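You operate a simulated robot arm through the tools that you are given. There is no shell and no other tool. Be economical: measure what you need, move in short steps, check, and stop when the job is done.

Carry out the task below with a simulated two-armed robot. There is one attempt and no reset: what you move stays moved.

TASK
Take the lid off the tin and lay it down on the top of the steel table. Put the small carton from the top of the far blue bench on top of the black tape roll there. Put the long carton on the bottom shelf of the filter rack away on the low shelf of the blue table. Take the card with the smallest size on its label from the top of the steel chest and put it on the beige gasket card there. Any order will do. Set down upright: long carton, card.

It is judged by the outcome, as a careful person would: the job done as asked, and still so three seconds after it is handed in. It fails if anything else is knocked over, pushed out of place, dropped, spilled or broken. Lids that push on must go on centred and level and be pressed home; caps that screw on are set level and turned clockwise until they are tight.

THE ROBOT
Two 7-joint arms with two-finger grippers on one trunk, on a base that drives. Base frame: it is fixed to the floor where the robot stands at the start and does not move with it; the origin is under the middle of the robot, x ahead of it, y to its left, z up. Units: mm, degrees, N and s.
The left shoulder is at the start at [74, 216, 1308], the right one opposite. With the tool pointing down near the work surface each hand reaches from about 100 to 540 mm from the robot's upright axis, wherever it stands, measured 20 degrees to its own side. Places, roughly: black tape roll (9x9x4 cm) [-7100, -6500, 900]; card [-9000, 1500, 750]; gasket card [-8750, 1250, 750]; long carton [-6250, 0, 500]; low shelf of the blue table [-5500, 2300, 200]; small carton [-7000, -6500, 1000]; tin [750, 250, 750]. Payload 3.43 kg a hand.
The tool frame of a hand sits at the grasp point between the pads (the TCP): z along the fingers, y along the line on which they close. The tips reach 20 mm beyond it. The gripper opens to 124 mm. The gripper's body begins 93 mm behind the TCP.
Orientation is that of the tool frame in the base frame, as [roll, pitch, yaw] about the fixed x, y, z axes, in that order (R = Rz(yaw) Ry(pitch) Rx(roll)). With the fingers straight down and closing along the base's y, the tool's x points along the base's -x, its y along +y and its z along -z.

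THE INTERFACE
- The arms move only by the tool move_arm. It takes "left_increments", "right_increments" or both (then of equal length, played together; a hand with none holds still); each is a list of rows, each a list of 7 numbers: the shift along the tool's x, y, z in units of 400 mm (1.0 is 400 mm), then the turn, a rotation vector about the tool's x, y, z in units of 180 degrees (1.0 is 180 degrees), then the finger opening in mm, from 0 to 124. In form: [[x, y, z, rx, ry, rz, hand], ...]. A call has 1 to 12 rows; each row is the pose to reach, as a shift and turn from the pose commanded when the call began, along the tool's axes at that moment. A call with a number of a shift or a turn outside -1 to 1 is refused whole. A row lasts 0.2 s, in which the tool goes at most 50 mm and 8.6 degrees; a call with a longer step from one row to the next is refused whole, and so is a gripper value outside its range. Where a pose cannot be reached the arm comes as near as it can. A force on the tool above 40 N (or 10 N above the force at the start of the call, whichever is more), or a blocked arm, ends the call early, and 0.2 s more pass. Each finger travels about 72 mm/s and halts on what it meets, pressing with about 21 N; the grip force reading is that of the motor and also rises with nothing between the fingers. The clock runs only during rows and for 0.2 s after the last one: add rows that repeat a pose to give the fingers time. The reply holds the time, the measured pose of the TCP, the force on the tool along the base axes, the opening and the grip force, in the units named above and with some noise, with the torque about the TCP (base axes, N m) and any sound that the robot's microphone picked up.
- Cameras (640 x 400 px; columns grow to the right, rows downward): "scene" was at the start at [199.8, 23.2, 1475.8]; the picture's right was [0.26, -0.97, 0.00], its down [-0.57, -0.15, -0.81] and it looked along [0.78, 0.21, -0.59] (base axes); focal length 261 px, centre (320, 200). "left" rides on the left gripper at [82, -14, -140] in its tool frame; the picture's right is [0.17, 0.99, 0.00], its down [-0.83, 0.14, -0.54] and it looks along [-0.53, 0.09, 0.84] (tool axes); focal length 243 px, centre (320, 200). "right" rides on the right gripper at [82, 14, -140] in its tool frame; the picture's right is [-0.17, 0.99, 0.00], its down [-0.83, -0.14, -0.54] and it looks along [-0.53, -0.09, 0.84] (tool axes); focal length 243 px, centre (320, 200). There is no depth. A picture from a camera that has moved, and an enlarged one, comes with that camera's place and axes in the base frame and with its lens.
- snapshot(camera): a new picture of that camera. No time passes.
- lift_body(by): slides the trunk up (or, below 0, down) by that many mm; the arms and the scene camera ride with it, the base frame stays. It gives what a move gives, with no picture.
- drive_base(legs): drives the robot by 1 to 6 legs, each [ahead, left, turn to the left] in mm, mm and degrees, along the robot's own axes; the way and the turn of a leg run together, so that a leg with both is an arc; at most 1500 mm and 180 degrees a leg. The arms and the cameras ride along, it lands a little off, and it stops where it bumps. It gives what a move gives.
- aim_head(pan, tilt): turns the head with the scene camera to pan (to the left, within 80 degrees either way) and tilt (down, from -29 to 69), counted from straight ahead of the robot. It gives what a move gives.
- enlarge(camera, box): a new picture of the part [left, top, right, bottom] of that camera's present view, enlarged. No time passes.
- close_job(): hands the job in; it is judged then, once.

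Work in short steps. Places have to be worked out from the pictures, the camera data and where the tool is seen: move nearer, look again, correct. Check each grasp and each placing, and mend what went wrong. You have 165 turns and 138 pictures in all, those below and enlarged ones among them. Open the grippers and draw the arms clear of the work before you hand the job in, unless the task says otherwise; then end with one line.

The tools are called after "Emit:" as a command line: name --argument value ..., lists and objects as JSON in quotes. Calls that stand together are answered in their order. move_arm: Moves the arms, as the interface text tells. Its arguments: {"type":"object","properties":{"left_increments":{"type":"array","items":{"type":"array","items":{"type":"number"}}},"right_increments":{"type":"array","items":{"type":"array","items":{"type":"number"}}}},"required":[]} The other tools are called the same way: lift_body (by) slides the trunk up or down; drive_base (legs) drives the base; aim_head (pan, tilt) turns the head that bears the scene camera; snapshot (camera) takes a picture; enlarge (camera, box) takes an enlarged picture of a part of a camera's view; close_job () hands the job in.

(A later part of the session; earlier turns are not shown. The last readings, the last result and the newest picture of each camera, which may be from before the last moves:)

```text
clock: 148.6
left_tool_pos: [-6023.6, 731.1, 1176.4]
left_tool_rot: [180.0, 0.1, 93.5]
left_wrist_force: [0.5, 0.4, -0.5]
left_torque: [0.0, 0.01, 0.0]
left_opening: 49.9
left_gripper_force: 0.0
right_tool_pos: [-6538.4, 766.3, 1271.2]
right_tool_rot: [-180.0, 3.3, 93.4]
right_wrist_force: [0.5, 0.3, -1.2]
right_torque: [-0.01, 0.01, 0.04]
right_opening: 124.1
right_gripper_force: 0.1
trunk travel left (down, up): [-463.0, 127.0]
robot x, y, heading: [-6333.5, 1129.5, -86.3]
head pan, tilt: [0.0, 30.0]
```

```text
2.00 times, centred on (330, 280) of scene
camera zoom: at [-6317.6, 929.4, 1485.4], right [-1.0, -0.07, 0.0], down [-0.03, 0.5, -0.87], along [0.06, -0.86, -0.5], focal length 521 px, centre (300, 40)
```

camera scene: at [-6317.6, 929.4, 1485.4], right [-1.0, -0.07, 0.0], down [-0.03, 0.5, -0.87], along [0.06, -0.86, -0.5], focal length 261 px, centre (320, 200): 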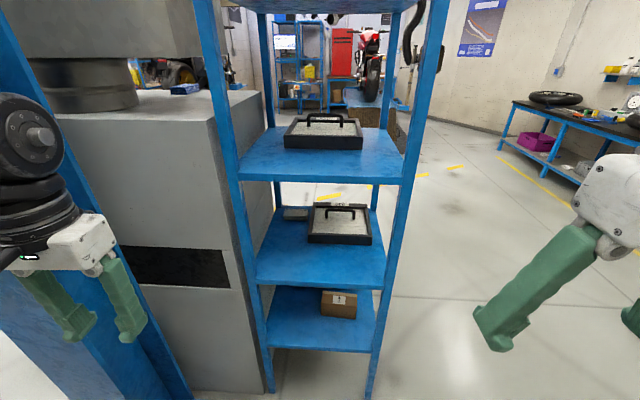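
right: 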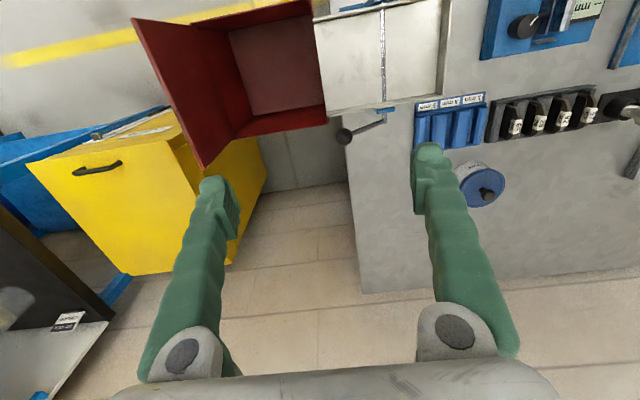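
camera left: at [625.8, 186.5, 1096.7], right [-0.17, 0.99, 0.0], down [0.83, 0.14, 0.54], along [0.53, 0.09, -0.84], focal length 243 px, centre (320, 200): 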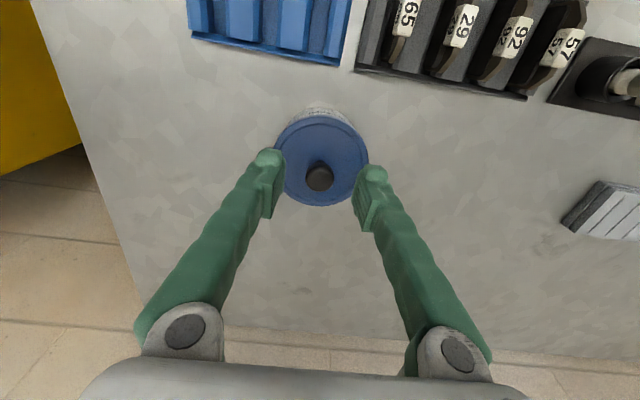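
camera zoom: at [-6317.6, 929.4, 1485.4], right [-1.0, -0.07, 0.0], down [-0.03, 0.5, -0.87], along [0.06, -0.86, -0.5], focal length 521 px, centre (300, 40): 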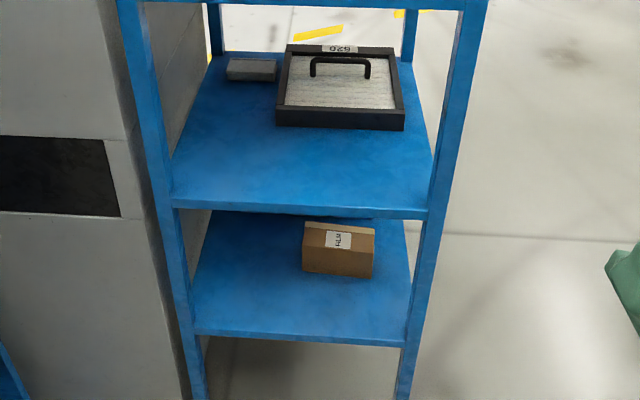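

The carton is ~166 mm long along x, too wide to grip from here. It can be gripped across its depth from the rack's open −x side, so I'll drive there, face +x and look.

Emit:
drive_base --legs '[[0, -1000, 0], [0, 0, 86.3], [0, -1020, 0]]'

Emit:
aim_head --pan 0 --tilt 40

Emit:
snapshot --camera "scene"

```text
clock: 180.7
left_tool_pos: [-6904.0, 336.4, 1176.6]
left_tool_rot: [180.0, 0.1, -179.4]
left_wrist_force: [-0.1, 0.9, 0.4]
left_torque: [-0.03, 0.0, 0.02]
left_opening: 50.1
left_gripper_force: 0.0
right_tool_pos: [-6965.6, -175.2, 1271.5]
right_tool_rot: [-180.0, 3.3, -179.5]
right_wrist_force: [0.7, -0.1, 1.3]
right_torque: [0.02, 0.04, 0.0]
right_opening: 124.2
right_gripper_force: 0.0
trunk travel left (down, up): [-463.0, 127.0]
robot x, y, heading: [-7317.4, 49.3, 1.1]
head pan, tilt: [0.0, 30.0]
```

```text
clock: 181.4
left_tool_pos: [-6904.1, 336.7, 1175.7]
left_tool_rot: [180.0, 0.1, -179.4]
left_wrist_force: [0.5, 0.3, 0.3]
left_torque: [-0.04, 0.01, 0.0]
left_opening: 49.8
left_gripper_force: 0.0
right_tool_pos: [-6965.6, -176.5, 1271.2]
right_tool_rot: [180.0, 3.3, -179.5]
right_wrist_force: [0.6, 0.6, -0.6]
right_torque: [0.02, -0.02, 0.04]
right_opening: 123.9
right_gripper_force: 0.1
trunk travel left (down, up): [-463.0, 127.0]
robot x, y, heading: [-7321.4, 50.9, 1.0]
head pan, tilt: [0.0, 40.0]
```

```text
108 pictures are left
camera scene: at [-7119.1, 50.9, 1470.1], right [0.02, -1.0, 0.0], down [-0.64, -0.01, -0.77], along [0.77, 0.01, -0.64], focal length 261 px, centre (320, 200)
```

scene: 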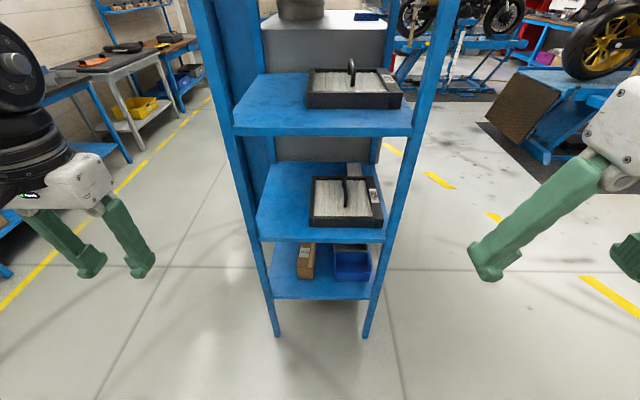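

The side is open. I'll lower the trunk for the low shelf and enlarge the carton.

Emit:
lift_body --by -300

Emit:
snapshot --camera "scene"

Emit:
enlarge --camera "scene" --box '[240, 160, 400, 300]'

```text
clock: 184.4
left_tool_pos: [-6887.1, 337.2, 793.5]
left_tool_rot: [-179.9, -14.6, -179.4]
left_wrist_force: [0.0, 0.0, -0.6]
left_torque: [0.02, 0.01, -0.02]
left_opening: 49.7
left_gripper_force: 0.0
right_tool_pos: [-6921.3, -175.9, 894.6]
right_tool_rot: [-179.9, -12.6, -179.6]
right_wrist_force: [0.3, -0.7, -0.8]
right_torque: [0.02, 0.0, 0.0]
right_opening: 124.1
right_gripper_force: 0.0
trunk travel left (down, up): [-163.0, 427.0]
robot x, y, heading: [-7317.8, 44.7, 0.7]
head pan, tilt: [0.0, 40.0]
```

```text
107 pictures are left
camera scene: at [-7028.5, 52.4, 1154.0], right [0.02, -1.0, 0.0], down [-0.64, -0.01, -0.77], along [0.77, 0.01, -0.64], focal length 261 px, centre (320, 200)
```

scene: 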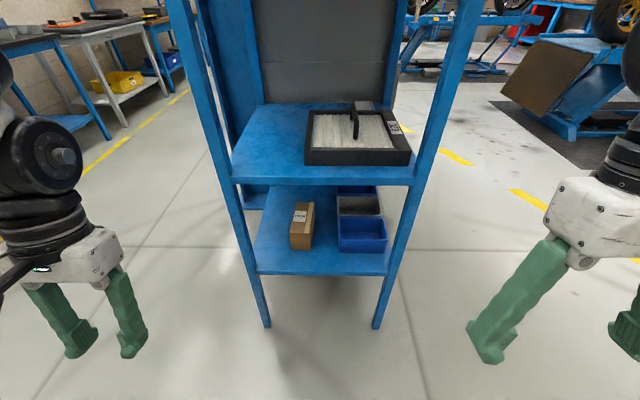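

```text
2.86 times, centred on (320, 230) of scene
camera zoom: at [-7028.5, 52.4, 1154.0], right [0.02, -1.0, 0.0], down [-0.64, -0.01, -0.77], along [0.77, 0.01, -0.64], focal length 745 px, centre (320, 114)
```

zoom: 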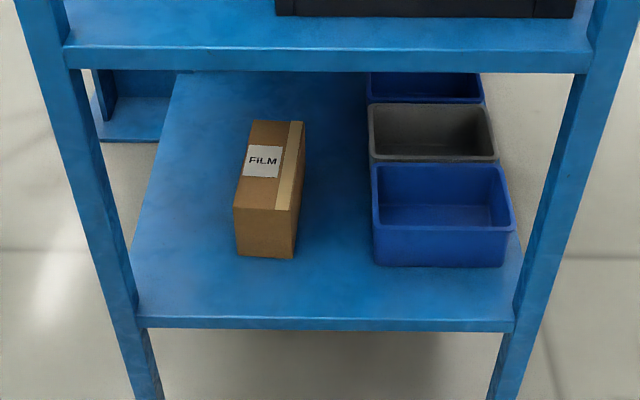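

The carton is about 162×74×91 mm, spanning x −6424…−6262, centred at y≈122, on the shelf at z≈416. I'll strafe right, then pitch the left hand to 45° forward-down as a pre-grasp and move the right hand out of the way.

Emit:
drive_base --legs '[[80, -100, -0.8]]'

Emit:
move_arm --left_increments '[[-0.0095, -0.041, 0.065, 0, -0.0473, 0, 80], [-0.019, -0.082, 0.13, 0, -0.0946, 0, 100], [-0.0285, -0.123, 0.195, 0, -0.142, 0, 110], [-0.038, -0.164, 0.26, 0, -0.189, 0, 115], [-0.0475, -0.205, 0.325, 0, -0.2365, 0, 115], [-0.057, -0.246, 0.39, 0, -0.2838, 0, 115], [-0.067, -0.2875, 0.455, 0, -0.331, 0, 115]]' --right_increments '[[0, -0.06, 0, 0, 0, 0, 124], [0, -0.12, 0, 0, 0, 0, 124], [0, -0.18, 0, 0, 0, 0, 124], [0, -0.24, 0, 0, 0, 0, 124], [0, -0.3, 0, 0, 0, 0, 124], [0, -0.36, 0, 0, 0, 0, 124], [0, -0.38, 0, 0, 0, 0, 124]]'

Emit:
snapshot --camera "scene"

```text
clock: 186.4
left_tool_pos: [-6803.6, 229.8, 793.5]
left_tool_rot: [-179.9, -14.5, 179.9]
left_wrist_force: [0.1, 0.4, -0.1]
left_torque: [0.02, -0.01, 0.0]
left_opening: 49.7
left_gripper_force: 0.1
right_tool_pos: [-6844.0, -281.2, 894.3]
right_tool_rot: [-179.9, -12.6, 179.6]
right_wrist_force: [0.0, 0.4, -0.2]
right_torque: [0.02, 0.05, 0.01]
right_opening: 123.9
right_gripper_force: 0.0
trunk travel left (down, up): [-163.0, 427.0]
robot x, y, heading: [-7239.3, -52.0, -0.0]
head pan, tilt: [0.0, 40.0]
```

```text
clock: 188.2
left_tool_pos: [-6803.0, 55.6, 600.7]
left_tool_rot: [-166.5, 37.4, 166.4]
left_wrist_force: [-0.4, -0.1, -0.9]
left_torque: [-0.02, 0.0, -0.02]
left_opening: 114.8
left_gripper_force: 0.1
left hand out of reach, approached as far as the arm can: row 1, 2, 3, 4, 5, 6, 7
right_tool_pos: [-6875.9, -327.8, 866.1]
right_tool_rot: [-179.9, -12.4, 179.6]
right_wrist_force: [-0.3, 0.2, -0.2]
right_torque: [-0.01, -0.02, 0.01]
right_opening: 124.2
right_gripper_force: 0.0
right hand out of reach, approached as far as the arm can: row 1, 2, 3, 4, 5, 6, 7
trunk travel left (down, up): [-163.0, 427.0]
robot x, y, heading: [-7238.7, -56.4, -0.0]
head pan, tilt: [0.0, 40.0]
stopped in row 7 (left hand): the arm was blocked; the commanded pose is now the measured one
```

```text
105 pictures are left
camera scene: at [-6948.6, -51.2, 1154.0], right [0.0, -1.0, 0.0], down [-0.64, 0.0, -0.77], along [0.77, 0.0, -0.64], focal length 261 px, centre (320, 200)
```

scene: 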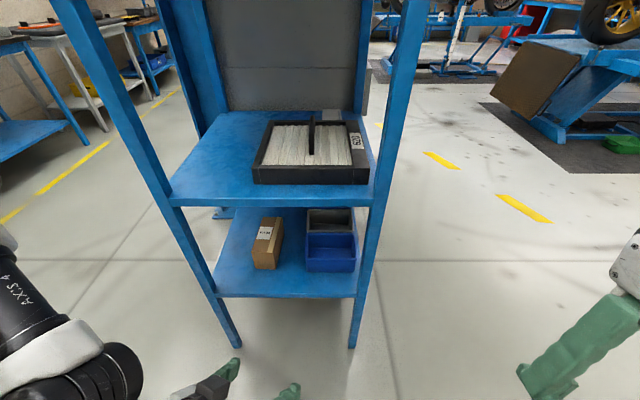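

The arm was too folded and got blocked. I'll extend the hand forward to about [-6670, 122, 620] and straighten it to 45° down with no yaw.

Emit:
move_arm --left_increments '[[-0.064, 0.066, 0.019, -0.0311, -0.0122, -0.013, 115], [-0.128, 0.132, 0.038, -0.0622, -0.0245, -0.026, 115], [-0.191, 0.197, 0.056, -0.0933, -0.0367, -0.0389, 115], [-0.255, 0.263, 0.075, -0.1244, -0.0489, -0.0519, 115]]'

```text
clock: 189.2
left_tool_pos: [-6737.2, 104.4, 594.9]
left_tool_rot: [-171.5, 40.3, 172.2]
left_wrist_force: [-0.4, -0.2, -0.6]
left_torque: [-0.03, 0.02, -0.01]
left_opening: 114.9
left_gripper_force: 0.1
left hand out of reach, approached as far as the arm can: row 1, 2, 3, 4
right_tool_pos: [-6875.9, -328.3, 867.0]
right_tool_rot: [-179.9, -12.5, 179.6]
right_wrist_force: [0.7, 0.5, 0.6]
right_torque: [0.01, 0.02, -0.01]
right_opening: 124.2
right_gripper_force: 0.0
trunk travel left (down, up): [-163.0, 427.0]
robot x, y, heading: [-7240.7, -53.7, 0.2]
head pan, tilt: [0.0, 40.0]
```

Still folded; the carton pose is better reached with the arm stretched. I'll extend another 130 mm forward.

Emit:
move_arm --left_increments '[[-0.077, 0, 0.077, 0, 0, 0, 115], [-0.154, 0, 0.154, 0, 0, 0, 115], [-0.23, 0, 0.23, 0, 0, 0, 115], [-0.23, 0, 0.23, 0, 0, 0, 115]]'

Emit:
snapshot --camera "scene"

```text
clock: 190.2
left_tool_pos: [-6611.0, 74.4, 585.8]
left_tool_rot: [-171.6, 40.3, 172.1]
left_wrist_force: [-0.7, -0.1, -0.4]
left_torque: [-0.02, -0.04, 0.0]
left_opening: 115.0
left_gripper_force: 0.0
right_tool_pos: [-6875.2, -330.0, 865.7]
right_tool_rot: [-179.9, -12.5, 179.6]
right_wrist_force: [-0.4, -0.1, 0.2]
right_torque: [-0.03, 0.02, 0.02]
right_opening: 123.9
right_gripper_force: 0.2
trunk travel left (down, up): [-163.0, 427.0]
robot x, y, heading: [-7238.3, -53.3, 0.1]
head pan, tilt: [0.0, 40.0]
```

```text
104 pictures are left
camera scene: at [-6948.5, -51.9, 1153.9], right [0.0, -1.0, 0.0], down [-0.64, 0.0, -0.77], along [0.77, 0.0, -0.64], focal length 261 px, centre (320, 200)
```

scene: 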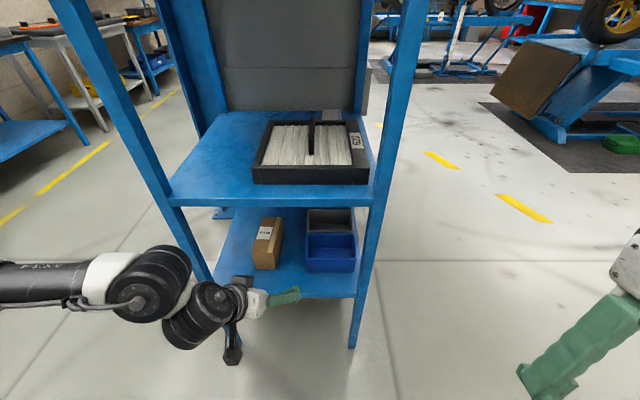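

Now reachable. I'll straighten the orientation and go to the pre-grasp point [-6530, 122, 620].

Emit:
move_arm --left_increments '[[-0.065, 0.051, 0.011, -0.0254, -0.0095, -0.0101, 115], [-0.13, 0.102, 0.021, -0.0509, -0.0189, -0.0203, 115], [-0.195, 0.153, 0.032, -0.0763, -0.0284, -0.0304, 115], [-0.195, 0.153, 0.032, -0.0763, -0.0284, -0.0304, 115]]'

Emit:
snapshot --camera "left"

Emit:
enlarge --camera "scene" --box '[200, 180, 380, 320]'

```text
clock: 191.2
left_tool_pos: [-6527.4, 121.9, 620.0]
left_tool_rot: [-179.9, 45.0, -179.9]
left_wrist_force: [-0.7, -0.3, -0.8]
left_torque: [-0.04, 0.01, -0.04]
left_opening: 114.6
left_gripper_force: 0.0
right_tool_pos: [-6875.9, -328.5, 865.2]
right_tool_rot: [-179.9, -12.5, 179.7]
right_wrist_force: [0.2, 0.2, 0.9]
right_torque: [0.02, -0.01, 0.0]
right_opening: 124.1
right_gripper_force: 0.0
trunk travel left (down, up): [-163.0, 427.0]
robot x, y, heading: [-7239.8, -55.8, -0.1]
head pan, tilt: [0.0, 40.0]
```

```text
103 pictures are left
camera left: at [-6685.3, 106.7, 661.7], right [-0.12, 0.99, -0.12], down [0.21, 0.14, 0.97], along [0.97, 0.09, -0.22], focal length 243 px, centre (320, 200)
```

left: 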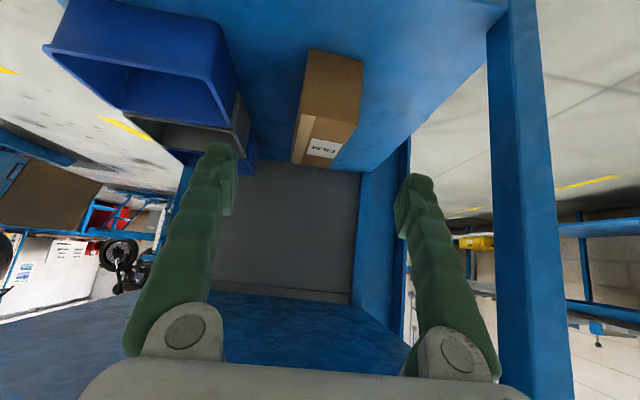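

```text
2.86 times, centred on (290, 250) of scene
camera zoom: at [-6948.4, -51.7, 1153.9], right [0.0, -1.0, 0.0], down [-0.64, 0.0, -0.77], along [0.77, 0.0, -0.64], focal length 745 px, centre (406, 57)
```

zoom: 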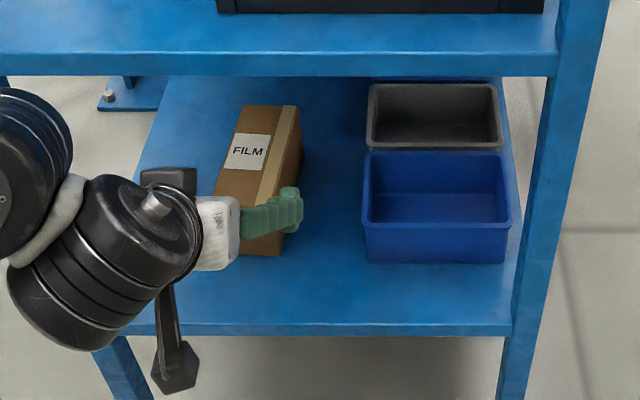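

The pre-grasp looks right; the carton centre is y≈127 with no yaw. I'll slide in along the tool axis so the fingers straddle the near end.

Emit:
move_arm --left_increments '[[0, 0.01, 0.1, 0, 0, 0, 115], [0, 0.012, 0.2, 0, 0, 0, 115], [0, 0.012, 0.3, 0, 0, 0, 115], [0, 0.012, 0.4, 0, 0, 0, 115], [0, 0.012, 0.48, 0, 0, 0, 115], [0, 0.012, 0.55, 0, 0, 0, 115]]'

Emit:
snapshot --camera "left"

Emit:
enlarge --camera "scene" --box '[200, 180, 380, 320]'

```text
clock: 192.6
left_tool_pos: [-6370.9, 126.0, 463.7]
left_tool_rot: [-180.0, 45.0, -179.8]
left_wrist_force: [1.2, 0.1, -0.2]
left_torque: [0.0, 0.02, 0.01]
left_opening: 115.0
left_gripper_force: 0.1
right_tool_pos: [-6875.8, -331.5, 866.6]
right_tool_rot: [-179.9, -12.5, 179.6]
right_wrist_force: [0.1, 0.1, -0.1]
right_torque: [0.02, -0.02, 0.02]
right_opening: 123.9
right_gripper_force: 0.0
trunk travel left (down, up): [-163.0, 427.0]
robot x, y, heading: [-7240.1, -54.8, 0.2]
head pan, tilt: [0.0, 40.0]
```

```text
101 pictures are left
camera left: at [-6529.2, 111.4, 505.0], right [-0.12, 0.99, -0.12], down [0.21, 0.14, 0.97], along [0.97, 0.09, -0.22], focal length 243 px, centre (320, 200)
```

left: 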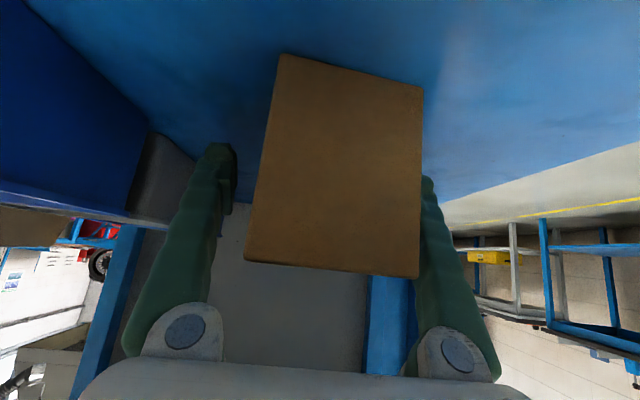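

```text
2.86 times, centred on (290, 250) of scene
camera zoom: at [-6947.8, -52.2, 1153.7], right [0.0, -1.0, 0.0], down [-0.64, 0.0, -0.77], along [0.77, 0.0, -0.64], focal length 745 px, centre (406, 57)
```

zoom: 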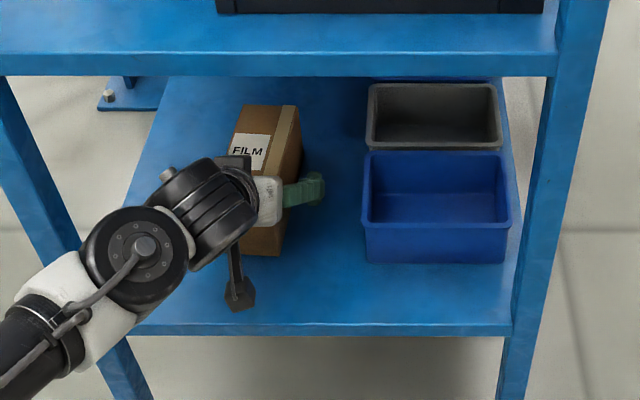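

The fingers straddle the carton, which is ~5 mm to the +y side. I'll centre, move 12 mm deeper and close.

Emit:
move_arm --left_increments '[[-0.021, 0.0125, 0.021, 0, 0, 0, 115], [-0.021, 0.0125, 0.021, 0, 0, 0, 95], [-0.021, 0.0125, 0.021, 0, 0, 0, 75], [-0.021, 0.0125, 0.021, 0, 0, 0, 60], [-0.021, 0.0125, 0.021, 0, 0, 0, 55], [-0.021, 0.0125, 0.021, 0, 0, 0, 50], [-0.021, 0.0125, 0.021, 0, 0, 0, 50]]'

```text
clock: 194.2
left_tool_pos: [-6359.3, 129.0, 465.0]
left_tool_rot: [-179.8, 44.9, -179.9]
left_wrist_force: [-0.6, -1.0, 0.4]
left_torque: [-0.21, -0.14, -0.08]
left_opening: 70.5
left_gripper_force: 20.8
right_tool_pos: [-6875.4, -329.3, 866.6]
right_tool_rot: [-179.9, -12.5, 179.5]
right_wrist_force: [0.0, 0.0, 0.1]
right_torque: [0.0, -0.02, 0.01]
right_opening: 123.9
right_gripper_force: 0.1
trunk travel left (down, up): [-163.0, 427.0]
robot x, y, heading: [-7240.8, -53.0, 0.1]
head pan, tilt: [0.0, 40.0]
```

Gripped at 70.5 mm with 21 N. I'll lift 30 mm vertically and check.

Emit:
move_arm --left_increments '[[-0.018, 0, -0.018, 0, 0, 0, 45], [-0.036, 0, -0.036, 0, 0, 0, 45], [-0.053, 0, -0.053, 0, 0, 0, 45]]'

Emit:
snapshot --camera "left"

Emit:
enlarge --camera "scene" --box '[200, 180, 380, 320]'

```text
clock: 195.0
left_tool_pos: [-6360.3, 129.6, 495.2]
left_tool_rot: [-179.9, 44.9, -179.9]
left_wrist_force: [-1.0, -0.1, -4.7]
left_torque: [-0.02, 0.02, 0.0]
left_opening: 69.8
left_gripper_force: 20.9
right_tool_pos: [-6875.2, -328.8, 865.2]
right_tool_rot: [-179.9, -12.5, 179.7]
right_wrist_force: [0.0, 0.0, 0.1]
right_torque: [-0.04, -0.01, 0.02]
right_opening: 124.1
right_gripper_force: 0.0
trunk travel left (down, up): [-163.0, 427.0]
robot x, y, heading: [-7239.9, -52.4, 0.1]
head pan, tilt: [0.0, 40.0]
```

```text
99 pictures are left
camera left: at [-6517.5, 116.1, 536.0], right [-0.12, 0.99, -0.12], down [0.21, 0.14, 0.97], along [0.97, 0.09, -0.22], focal length 243 px, centre (320, 200)
```

left: 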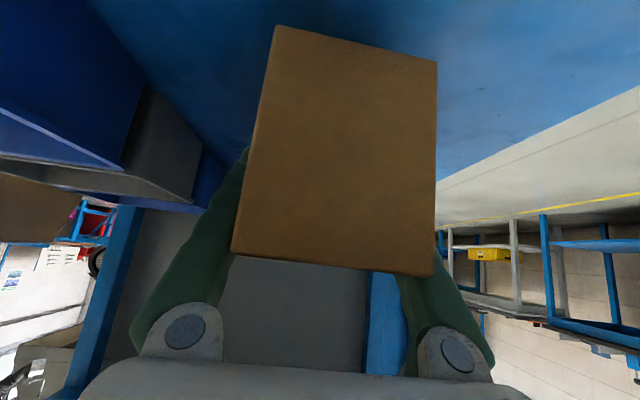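

```text
2.86 times, centred on (290, 250) of scene
camera zoom: at [-6947.8, -51.7, 1153.7], right [0.0, -1.0, 0.0], down [-0.64, 0.0, -0.77], along [0.77, 0.0, -0.64], focal length 745 px, centre (406, 57)
```

zoom: 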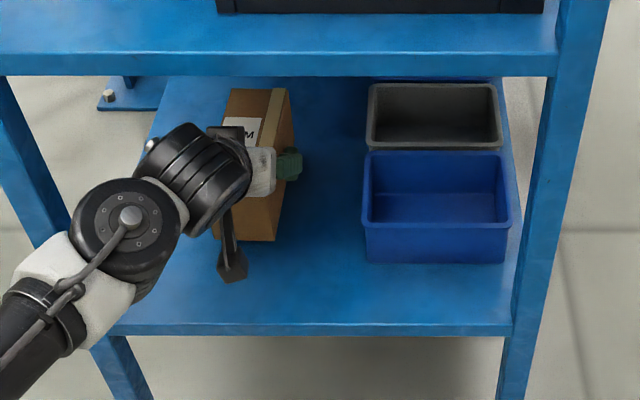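

Lifted level, ~0.45 kg. I'll back the base straight out by 500 mm.

Emit:
drive_base --legs '[[-500, 0, 0]]'

Emit:
aim_head --pan 60 --tilt 20

Emit:
snapshot --camera "scene"

```text
clock: 198.6
left_tool_pos: [-6860.0, 126.5, 494.9]
left_tool_rot: [-179.8, 44.9, 180.0]
left_wrist_force: [0.4, 0.6, -3.9]
left_torque: [0.02, 0.0, 0.04]
left_opening: 69.5
left_gripper_force: 20.8
right_tool_pos: [-7375.9, -330.8, 865.8]
right_tool_rot: [-179.9, -12.5, 179.5]
right_wrist_force: [0.1, 0.7, 1.1]
right_torque: [-0.02, -0.01, -0.01]
right_opening: 124.3
right_gripper_force: 0.0
trunk travel left (down, up): [-163.0, 427.0]
robot x, y, heading: [-7738.1, -51.1, 0.2]
head pan, tilt: [0.0, 40.0]
```

```text
clock: 199.9
left_tool_pos: [-6859.9, 127.3, 494.1]
left_tool_rot: [-179.9, 45.0, 180.0]
left_wrist_force: [0.0, 0.3, -5.3]
left_torque: [0.01, -0.02, 0.0]
left_opening: 69.4
left_gripper_force: 20.8
right_tool_pos: [-7376.6, -330.0, 866.9]
right_tool_rot: [-179.9, -12.7, 179.4]
right_wrist_force: [0.3, 1.0, -0.4]
right_torque: [0.01, -0.01, -0.02]
right_opening: 124.1
right_gripper_force: 0.0
trunk travel left (down, up): [-163.0, 427.0]
robot x, y, heading: [-7739.6, -56.9, -0.1]
head pan, tilt: [60.0, 20.0]
```

```text
97 pictures are left
camera scene: at [-7487.3, 27.7, 1185.1], right [0.87, -0.5, 0.0], down [-0.17, -0.3, -0.94], along [0.47, 0.81, -0.34], focal length 261 px, centre (320, 200)
```

scene: 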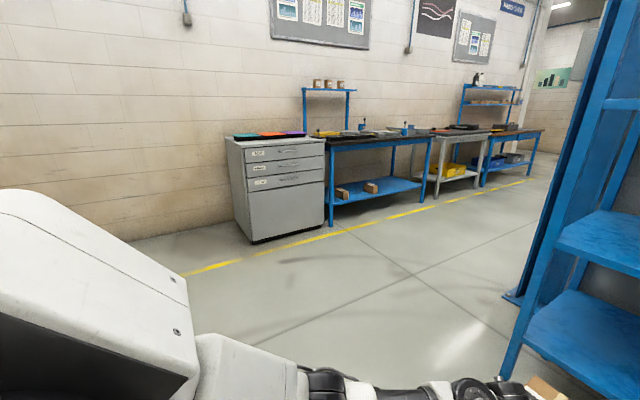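

The blue table with its low shelf stands by the wall, with two cartons already on it. I'll enlarge that region.

Emit:
enlarge --camera "scene" --box '[220, 80, 480, 250]'

```text
2.35 times, centred on (350, 165) of scene
camera zoom: at [-7487.3, 27.7, 1185.1], right [0.87, -0.5, 0.0], down [-0.17, -0.3, -0.94], along [0.47, 0.81, -0.34], focal length 613 px, centre (249, 282)
```

zoom: 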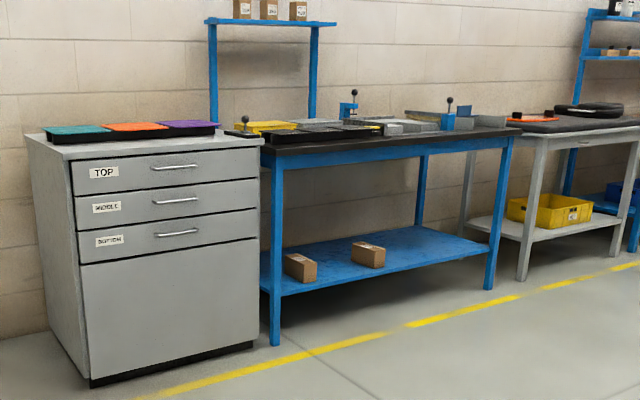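

There is free room on the right part of the low shelf (≈[-5200, 2200], z≈255). I'll turn to face the wall, drive up the aisle and look for the column before strafing.

Emit:
drive_base --legs '[[0, 0, 90], [900, 0, 0]]'

Emit:
aim_head --pan -70 --tilt 25

Emit:
snapshot --camera "scene"

```text
clock: 210.9
left_tool_pos: [-7843.8, 1742.7, 495.3]
left_tool_rot: [-179.9, 44.9, -92.9]
left_wrist_force: [-0.1, 0.0, -5.0]
left_torque: [-0.04, -0.01, 0.01]
left_opening: 69.1
left_gripper_force: 21.1
right_tool_pos: [-7411.9, 1206.3, 866.2]
right_tool_rot: [-179.9, -12.6, -93.3]
right_wrist_force: [-1.0, -0.2, -0.7]
right_torque: [-0.02, -0.02, 0.0]
right_opening: 124.0
right_gripper_force: 0.1
trunk travel left (down, up): [-163.0, 427.0]
robot x, y, heading: [-7704.8, 854.8, 87.5]
head pan, tilt: [60.0, 20.0]
```

```text
clock: 213.0
left_tool_pos: [-7844.6, 1742.3, 492.7]
left_tool_rot: [-179.9, 44.9, -92.9]
left_wrist_force: [-0.1, 0.5, -5.2]
left_torque: [-0.01, -0.01, -0.03]
left_opening: 69.0
left_gripper_force: 20.8
right_tool_pos: [-7411.6, 1203.9, 867.3]
right_tool_rot: [-179.9, -12.6, -93.4]
right_wrist_force: [-0.2, 0.4, 0.1]
right_torque: [0.02, 0.02, 0.01]
right_opening: 123.8
right_gripper_force: 0.0
trunk travel left (down, up): [-163.0, 427.0]
robot x, y, heading: [-7709.7, 855.5, 87.2]
head pan, tilt: [-70.0, 25.0]
```

```text
95 pictures are left
camera scene: at [-7606.2, 1087.1, 1177.0], right [0.3, -0.96, 0.0], down [-0.4, -0.13, -0.91], along [0.87, 0.27, -0.42], focal length 261 px, centre (320, 200)
```

scene: 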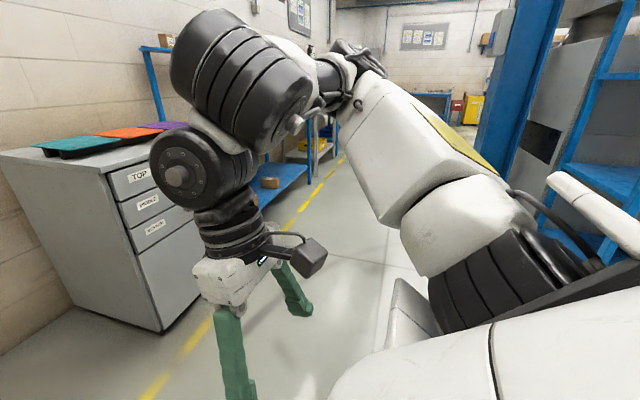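

The column edge reaches only y≈450, so the aisle at y≈850 is clear. I'll straighten and strafe right to x≈-5020.

Emit:
drive_base --legs '[[0, 0, 2.8], [0, -1350, 0], [0, -1340, 0]]'

Emit:
aim_head --pan 0 --tilt 35

Emit:
snapshot --camera "scene"

```text
clock: 239.2
left_tool_pos: [-6015.0, 1717.3, 491.8]
left_tool_rot: [180.0, 44.6, -91.2]
left_wrist_force: [0.5, 0.2, -4.4]
left_torque: [-0.01, 0.01, -0.01]
left_opening: 69.3
left_gripper_force: 21.0
right_tool_pos: [-5565.2, 1195.3, 866.0]
right_tool_rot: [-179.8, -12.6, -91.6]
right_wrist_force: [0.2, 0.5, 0.2]
right_torque: [0.0, -0.01, 0.0]
right_opening: 124.1
right_gripper_force: 0.2
trunk travel left (down, up): [-163.0, 427.0]
robot x, y, heading: [-5846.5, 835.8, 89.1]
head pan, tilt: [-70.0, 25.0]
stopped in leg 3: the robot was blocked; the commanded pose is now the measured one
```

```text
clock: 240.7
left_tool_pos: [-6014.4, 1718.5, 493.0]
left_tool_rot: [-180.0, 44.7, -91.3]
left_wrist_force: [-0.3, 0.4, -3.7]
left_torque: [-0.02, -0.05, -0.02]
left_opening: 69.6
left_gripper_force: 21.3
right_tool_pos: [-5565.4, 1194.4, 865.9]
right_tool_rot: [-179.8, -12.6, -91.6]
right_wrist_force: [0.2, 0.2, 0.5]
right_torque: [0.01, -0.03, -0.03]
right_opening: 124.2
right_gripper_force: 0.1
trunk travel left (down, up): [-163.0, 427.0]
robot x, y, heading: [-5848.9, 834.3, 88.8]
head pan, tilt: [0.0, 35.0]
```

```text
94 pictures are left
camera scene: at [-5841.1, 1128.7, 1161.2], right [1.0, -0.02, 0.0], down [-0.01, -0.57, -0.82], along [0.02, 0.82, -0.57], focal length 261 px, centre (320, 200)
```

scene: 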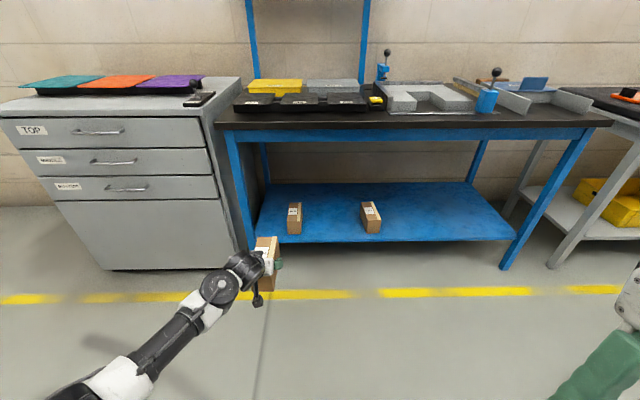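

The base touched the column. I'll go 240 mm ahead first, then strafe right so the hand lines up with the free gap between the two cartons (x≈-5745).

Emit:
drive_base --legs '[[0, 30, 1.2], [235, 0, 0], [0, -305, 0]]'

Emit:
lift_body --by -110

Emit:
snapshot --camera "scene"

```text
clock: 247.6
left_tool_pos: [-5763.2, 1950.6, 492.9]
left_tool_rot: [-179.9, 44.8, -90.0]
left_wrist_force: [-0.4, -0.5, -4.7]
left_torque: [0.0, -0.02, -0.04]
left_opening: 69.0
left_gripper_force: 20.9
right_tool_pos: [-5304.5, 1437.5, 864.7]
right_tool_rot: [-179.9, -12.7, -90.4]
right_wrist_force: [-0.3, 0.1, -0.2]
right_torque: [0.01, 0.0, 0.0]
right_opening: 124.0
right_gripper_force: 0.0
trunk travel left (down, up): [-163.0, 427.0]
robot x, y, heading: [-5579.2, 1072.6, 90.0]
head pan, tilt: [0.0, 35.0]
```

```text
clock: 249.0
left_tool_pos: [-5763.6, 1950.9, 383.0]
left_tool_rot: [-179.9, 44.8, -90.0]
left_wrist_force: [-0.8, -0.6, -4.0]
left_torque: [-0.05, 0.0, 0.0]
left_opening: 69.0
left_gripper_force: 20.6
right_tool_pos: [-5303.9, 1456.3, 736.2]
right_tool_rot: [-179.9, -17.2, -90.6]
right_wrist_force: [0.4, -0.4, 0.0]
right_torque: [0.0, -0.03, -0.01]
right_opening: 124.0
right_gripper_force: 0.1
trunk travel left (down, up): [-53.0, 537.0]
robot x, y, heading: [-5579.7, 1071.0, 90.1]
head pan, tilt: [0.0, 35.0]
```

```text
93 pictures are left
camera scene: at [-5578.9, 1405.4, 1039.0], right [1.0, 0.0, 0.0], down [0.0, -0.57, -0.82], along [0.0, 0.82, -0.57], focal length 261 px, centre (320, 200)
```

scene: 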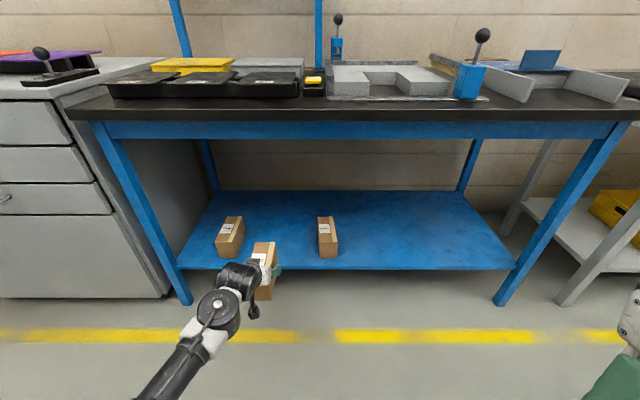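

The gap centre is x≈-5740, and the shelf is at z≈234 with its front edge at y≈2090. I'll nudge the hand +20 mm in x and drive ahead 250 mm.

Emit:
move_arm --left_increments '[[0, -0.05, 0, 0, 0, 0, 45]]'

Emit:
drive_base --legs '[[250, 0, 0]]'

Emit:
snapshot --camera "scene"

Emit:
snapshot --camera "left"

```text
clock: 249.4
left_tool_pos: [-5743.3, 1950.8, 384.4]
left_tool_rot: [-179.9, 44.8, -90.0]
left_wrist_force: [0.3, 0.0, -3.9]
left_torque: [-0.04, -0.04, 0.02]
left_opening: 69.2
left_gripper_force: 20.6
right_tool_pos: [-5304.1, 1457.3, 734.1]
right_tool_rot: [179.9, -17.2, -90.6]
right_wrist_force: [0.6, -0.3, 0.1]
right_torque: [0.01, 0.01, 0.02]
right_opening: 124.2
right_gripper_force: 0.1
trunk travel left (down, up): [-53.0, 537.0]
robot x, y, heading: [-5579.2, 1073.6, 90.4]
head pan, tilt: [0.0, 35.0]
```

```text
clock: 251.5
left_tool_pos: [-5744.7, 2202.9, 383.3]
left_tool_rot: [-179.9, 44.7, -89.9]
left_wrist_force: [-0.4, 0.7, -4.4]
left_torque: [-0.02, 0.0, 0.03]
left_opening: 69.4
left_gripper_force: 20.6
right_tool_pos: [-5305.1, 1711.0, 734.3]
right_tool_rot: [-179.9, -17.2, -90.6]
right_wrist_force: [0.4, 0.2, 0.5]
right_torque: [-0.02, 0.0, -0.01]
right_opening: 124.1
right_gripper_force: 0.1
trunk travel left (down, up): [-53.0, 537.0]
robot x, y, heading: [-5583.3, 1323.2, 90.2]
head pan, tilt: [0.0, 35.0]
```

```text
92 pictures are left
camera scene: at [-5579.6, 1658.7, 1038.7], right [1.0, 0.0, 0.0], down [0.0, -0.57, -0.82], along [0.0, 0.82, -0.57], focal length 261 px, centre (320, 200)
```

scene: 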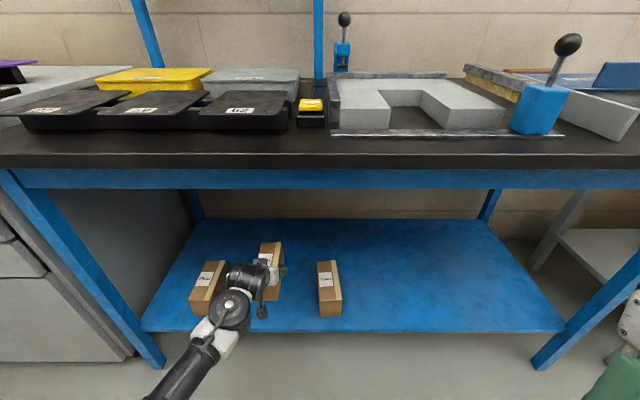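

```text
91 pictures are left
camera left: at [-5731.1, 2045.6, 425.3], right [-0.99, -0.12, -0.12], down [-0.14, 0.21, 0.97], along [-0.09, 0.97, -0.22], focal length 243 px, centre (320, 200)
```

left: 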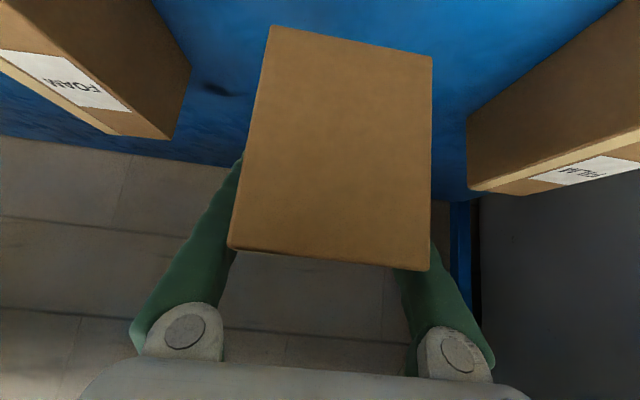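

The carton hovers over the gap, with margin either side. I'll lower it straight down in steps until contact.

Emit:
move_arm --left_increments '[[0.05, 0, 0.05, 0, 0, 0, 45], [0.1, 0, 0.1, 0, 0, 0, 45], [0.14, 0, 0.14, 0, 0, 0, 45], [0.15, 0, 0.15, 0, 0, 0, 45], [0.158, 0, 0.158, 0, 0, 0, 45], [0.166, 0, 0.166, 0, 0, 0, 45], [0.174, 0, 0.174, 0, 0, 0, 45], [0.182, 0, 0.182, 0, 0, 0, 45]]'

Emit:
enlarge --camera "scene" --box '[150, 210, 390, 360]'

```text
clock: 253.3
left_tool_pos: [-5742.7, 2205.0, 286.9]
left_tool_rot: [-179.9, 45.3, -89.8]
left_wrist_force: [-2.0, -7.1, 19.4]
left_torque: [-0.07, 0.12, -0.06]
left_opening: 69.5
left_gripper_force: 21.1
right_tool_pos: [-5304.9, 1708.9, 734.3]
right_tool_rot: [180.0, -17.1, -90.7]
right_wrist_force: [0.4, -0.4, 0.0]
right_torque: [0.05, 0.02, 0.05]
right_opening: 124.0
right_gripper_force: 0.0
trunk travel left (down, up): [-53.0, 537.0]
robot x, y, heading: [-5580.9, 1324.9, 90.2]
head pan, tilt: [0.0, 35.0]
```

```text
2.67 times, centred on (270, 285) of scene
camera zoom: at [-5579.3, 1655.7, 1039.9], right [1.0, 0.0, 0.0], down [0.0, -0.57, -0.82], along [0.0, 0.82, -0.57], focal length 695 px, centre (453, -27)
```

zoom: 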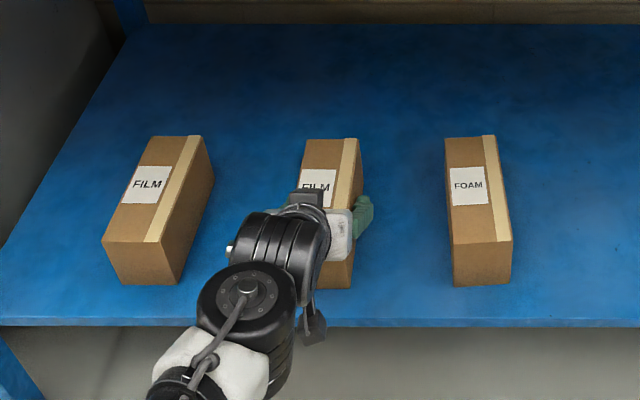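

It rests on the shelf, aligned with the others. I'll relieve, open and withdraw along the tool axis.

Emit:
move_arm --left_increments '[[-0.004, 0, -0.004, 0, 0, 0, 72], [-0.004, 0, -0.004, 0, 0, 0, 90], [-0.004, 0, -0.004, 0, 0, 0, 105], [-0.004, 0, -0.004, 0, 0, 0, 105], [-0.004, 0, -0.08, 0, 0, 0, 105], [-0.004, 0, -0.18, 0, 0, 0, 105], [-0.004, 0, -0.28, 0, 0, 0, 105], [-0.004, 0, -0.38, 0, 0, 0, 105]]'

Emit:
enlarge --camera "scene" --box '[150, 210, 390, 360]'

```text
clock: 255.1
left_tool_pos: [-5745.0, 2098.3, 390.4]
left_tool_rot: [-179.9, 44.7, -90.0]
left_wrist_force: [0.0, -0.1, -0.2]
left_torque: [-0.01, 0.0, 0.02]
left_opening: 105.1
left_gripper_force: 0.0
right_tool_pos: [-5305.5, 1710.6, 735.1]
right_tool_rot: [-180.0, -17.0, -90.5]
right_wrist_force: [0.0, -1.0, 0.5]
right_torque: [0.02, 0.0, 0.02]
right_opening: 124.0
right_gripper_force: 0.0
trunk travel left (down, up): [-53.0, 537.0]
robot x, y, heading: [-5580.3, 1323.5, 90.1]
head pan, tilt: [0.0, 35.0]
```

```text
2.67 times, centred on (270, 285) of scene
camera zoom: at [-5579.6, 1657.6, 1039.1], right [1.0, 0.0, 0.0], down [0.0, -0.57, -0.82], along [0.0, 0.82, -0.57], focal length 695 px, centre (453, -27)
```

zoom: 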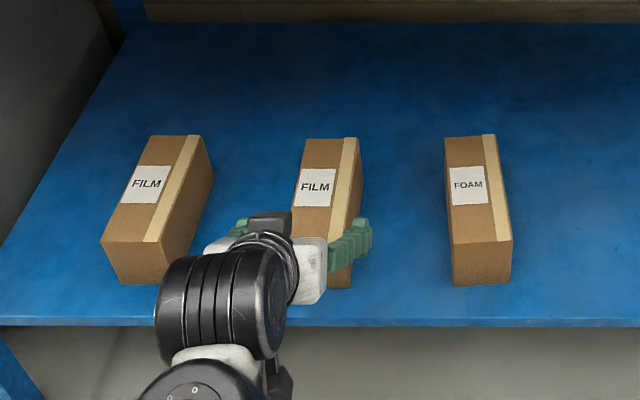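

The long carton is placed. I'll back out, clear the column, raise the trunk, and look towards [-9000, 1500].

Emit:
drive_base --legs '[[-250, 0, 0], [0, 1000, 0]]'

Emit:
lift_body --by 410

Emit:
aim_head --pan 75 --tilt 15

Emit:
snapshot --camera "scene"

```text
clock: 270.5
left_tool_pos: [-6744.3, 1847.7, 389.7]
left_tool_rot: [-180.0, 44.8, -90.0]
left_wrist_force: [-0.6, 0.0, 0.1]
left_torque: [-0.04, 0.01, -0.01]
left_opening: 105.0
left_gripper_force: 0.1
right_tool_pos: [-6305.7, 1460.9, 735.3]
right_tool_rot: [-180.0, -17.2, -90.7]
right_wrist_force: [-0.1, 0.4, 0.1]
right_torque: [0.0, 0.02, -0.01]
right_opening: 124.1
right_gripper_force: 0.1
trunk travel left (down, up): [-53.0, 537.0]
robot x, y, heading: [-6582.6, 1075.6, 90.0]
head pan, tilt: [0.0, 35.0]
```

```text
refused: 410 is not a number from -400 to 400
```

```text
clock: 271.9
left_tool_pos: [-6744.0, 1848.1, 390.4]
left_tool_rot: [-180.0, 44.8, -90.1]
left_wrist_force: [0.3, 0.2, -0.8]
left_torque: [-0.02, -0.02, -0.03]
left_opening: 105.0
left_gripper_force: 0.1
right_tool_pos: [-6304.9, 1459.8, 734.8]
right_tool_rot: [179.9, -17.3, -90.7]
right_wrist_force: [-0.2, 0.1, 0.3]
right_torque: [-0.01, 0.03, 0.01]
right_opening: 124.2
right_gripper_force: 0.1
trunk travel left (down, up): [-53.0, 537.0]
robot x, y, heading: [-6583.0, 1073.8, 90.2]
head pan, tilt: [75.0, 15.0]
```

```text
88 pictures are left
camera scene: at [-6669.8, 1344.2, 1071.0], right [0.26, 0.97, 0.0], down [0.25, -0.07, -0.97], along [-0.93, 0.25, -0.26], focal length 261 px, centre (320, 200)
```

scene: 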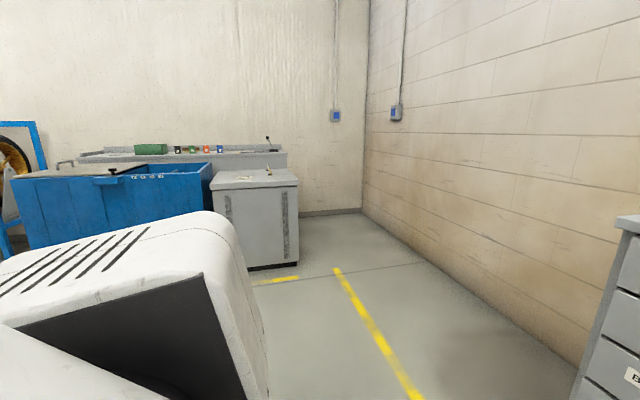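

I'll enlarge the grey cabinet at about [-8900, 1400], and restore the trunk height.

Emit:
enlarge --camera "scene" --box '[200, 130, 320, 210]'

Emit:
lift_body --by 400

```text
5.00 times, centred on (260, 170) of scene
camera zoom: at [-6669.8, 1344.2, 1071.0], right [0.26, 0.97, 0.0], down [0.25, -0.07, -0.97], along [-0.93, 0.25, -0.26], focal length 1303 px, centre (620, 350)
```

zoom: 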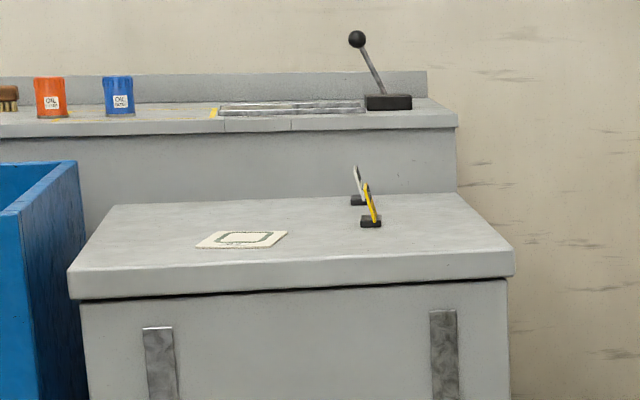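

```text
clock: 275.8
left_tool_pos: [-6744.5, 1846.6, 788.9]
left_tool_rot: [-179.9, 44.7, -90.0]
left_wrist_force: [-0.1, 0.8, -0.4]
left_torque: [0.01, 0.04, -0.02]
left_opening: 104.7
left_gripper_force: 0.0
right_tool_pos: [-6305.5, 1405.2, 1223.5]
right_tool_rot: [179.9, 2.6, -90.7]
right_wrist_force: [-0.4, -0.1, -0.1]
right_torque: [0.02, 0.03, 0.02]
right_opening: 124.1
right_gripper_force: 0.1
trunk travel left (down, up): [-453.0, 137.0]
robot x, y, heading: [-6581.0, 1072.5, 90.1]
head pan, tilt: [75.0, 15.0]
```

This is the steel chest: a beige gasket card and small standing cards in black feet. I'll turn, approach and look closer.

Emit:
drive_base --legs '[[0, 0, 90], [900, -280, 0]]'

Emit:
aim_head --pan 0 --tilt 30

Emit:
snapshot --camera "scene"

```text
clock: 286.8
left_tool_pos: [-8238.9, 1201.5, 790.4]
left_tool_rot: [-180.0, 44.8, -0.8]
left_wrist_force: [0.8, 0.7, 0.1]
left_torque: [0.07, -0.03, 0.03]
left_opening: 105.3
left_gripper_force: 0.1
right_tool_pos: [-7793.0, 1634.7, 1225.0]
right_tool_rot: [179.9, 2.6, -1.3]
right_wrist_force: [0.9, 0.1, 0.2]
right_torque: [-0.02, -0.03, 0.01]
right_opening: 123.8
right_gripper_force: 0.1
trunk travel left (down, up): [-453.0, 137.0]
robot x, y, heading: [-7466.1, 1354.9, 179.5]
head pan, tilt: [75.0, 15.0]
```

```text
clock: 288.2
left_tool_pos: [-8239.1, 1201.8, 789.3]
left_tool_rot: [-179.8, 44.7, -0.7]
left_wrist_force: [1.2, 0.2, -0.1]
left_torque: [0.07, -0.03, -0.01]
left_opening: 105.0
left_gripper_force: 0.1
right_tool_pos: [-7792.6, 1634.4, 1223.3]
right_tool_rot: [179.9, 2.5, -1.4]
right_wrist_force: [0.0, -0.2, -0.6]
right_torque: [0.01, 0.01, -0.06]
right_opening: 124.1
right_gripper_force: 0.0
trunk travel left (down, up): [-453.0, 137.0]
robot x, y, heading: [-7464.1, 1358.1, 179.6]
head pan, tilt: [0.0, 30.0]
```

```text
86 pictures are left
camera scene: at [-7669.6, 1357.8, 1474.3], right [0.01, 1.0, 0.0], down [0.5, 0.0, -0.87], along [-0.87, 0.01, -0.5], focal length 261 px, centre (320, 200)
```

scene: 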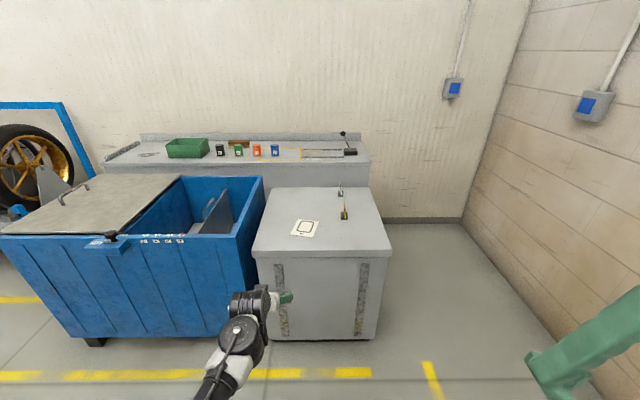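

I'll enlarge the cards on the chest.

Emit:
enlarge --camera "scene" --box '[280, 170, 380, 250]'

```text
5.00 times, centred on (330, 210) of scene
camera zoom: at [-7669.6, 1357.8, 1474.3], right [0.01, 1.0, 0.0], down [0.5, 0.0, -0.87], along [-0.87, 0.01, -0.5], focal length 1303 px, centre (270, 150)
```

zoom: 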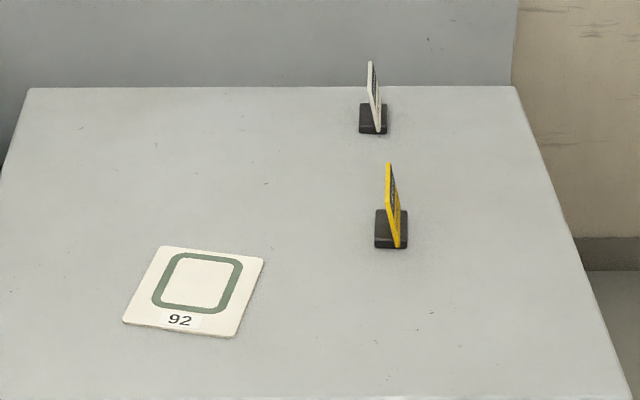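

The two standing cards show their faces toward +y. I'll draw the left arm in, then move to the right side to read the labels.

Emit:
move_arm --left_increments '[[0, 0.03, -0.11, 0, 0.031, 0, 105], [0, 0.06, -0.22, 0, 0.062, 0, 105], [0, 0.09, -0.33, 0, 0.093, 0, 105], [0, 0.12, -0.44, 0, 0.125, 0, 105], [0, 0.15, -0.55, 0, 0.156, 0, 105], [0, 0.18, -0.66, 0, 0.187, 0, 105], [0, 0.21, -0.77, 0, 0.219, 0, 105], [0, 0.25, -0.88, 0, 0.25, 0, 105]]'

Emit:
drive_base --legs '[[0, -550, 0], [350, 0, 0]]'

Emit:
aim_head --pan 30 --tilt 35

Emit:
snapshot --camera "scene"

```text
clock: 289.5
left_tool_pos: [-8088.7, 1139.7, 938.3]
left_tool_rot: [-179.8, 18.6, -0.7]
left_wrist_force: [-17.2, 12.8, -23.6]
left_torque: [-1.66, 0.96, 1.77]
left_opening: 105.1
left_gripper_force: 0.2
left hand out of reach, approached as far as the arm can: row 5, 6
right_tool_pos: [-7791.9, 1635.6, 1223.4]
right_tool_rot: [179.8, 2.8, -1.4]
right_wrist_force: [0.4, -0.2, 0.0]
right_torque: [0.02, 0.02, 0.02]
right_opening: 124.0
right_gripper_force: 0.1
trunk travel left (down, up): [-453.0, 137.0]
robot x, y, heading: [-7466.5, 1353.3, 179.2]
head pan, tilt: [0.0, 30.0]
stopped in row 6 (left hand): the force on the tool passed its limit at 123 N (the readings are from after the stop); the commanded pose is now the measured one
```

```text
clock: 290.4
left_tool_pos: [-8088.9, 1142.5, 938.6]
left_tool_rot: [-179.9, 18.8, -0.7]
left_wrist_force: [-7.1, 3.5, -10.7]
left_torque: [-0.62, 0.59, 0.6]
left_opening: 105.0
left_gripper_force: 0.0
right_tool_pos: [-7792.8, 1637.3, 1224.9]
right_tool_rot: [179.9, 2.7, -1.3]
right_wrist_force: [0.9, 0.7, 0.4]
right_torque: [-0.01, 0.0, 0.0]
right_opening: 124.1
right_gripper_force: 0.2
trunk travel left (down, up): [-453.0, 137.0]
robot x, y, heading: [-7464.5, 1358.9, 179.2]
head pan, tilt: [0.0, 30.0]
stopped in leg 1: the force on the tool passed its limit at 43 N (the readings are from after the stop); the commanded pose is now the measured one
```

```text
clock: 291.3
left_tool_pos: [-8089.2, 1141.3, 937.9]
left_tool_rot: [-179.9, 18.7, -0.5]
left_wrist_force: [-9.6, 7.1, -16.4]
left_torque: [-0.84, 0.99, 0.93]
left_opening: 105.1
left_gripper_force: 0.0
right_tool_pos: [-7793.5, 1635.6, 1224.8]
right_tool_rot: [179.8, 2.7, -1.4]
right_wrist_force: [-0.9, 0.9, 1.0]
right_torque: [0.02, 0.01, -0.02]
right_opening: 124.2
right_gripper_force: 0.0
trunk travel left (down, up): [-453.0, 137.0]
robot x, y, heading: [-7466.3, 1358.5, 179.4]
head pan, tilt: [30.0, 35.0]
```

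```text
84 pictures are left
camera scene: at [-7656.0, 1315.9, 1466.5], right [-0.49, 0.87, 0.0], down [0.5, 0.28, -0.82], along [-0.71, -0.4, -0.57], focal length 261 px, centre (320, 200)
```

scene: 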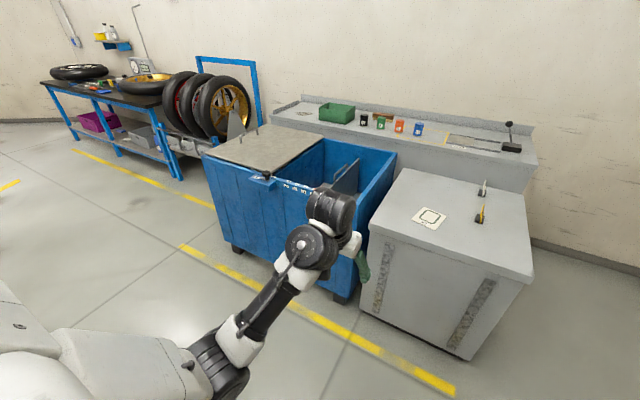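

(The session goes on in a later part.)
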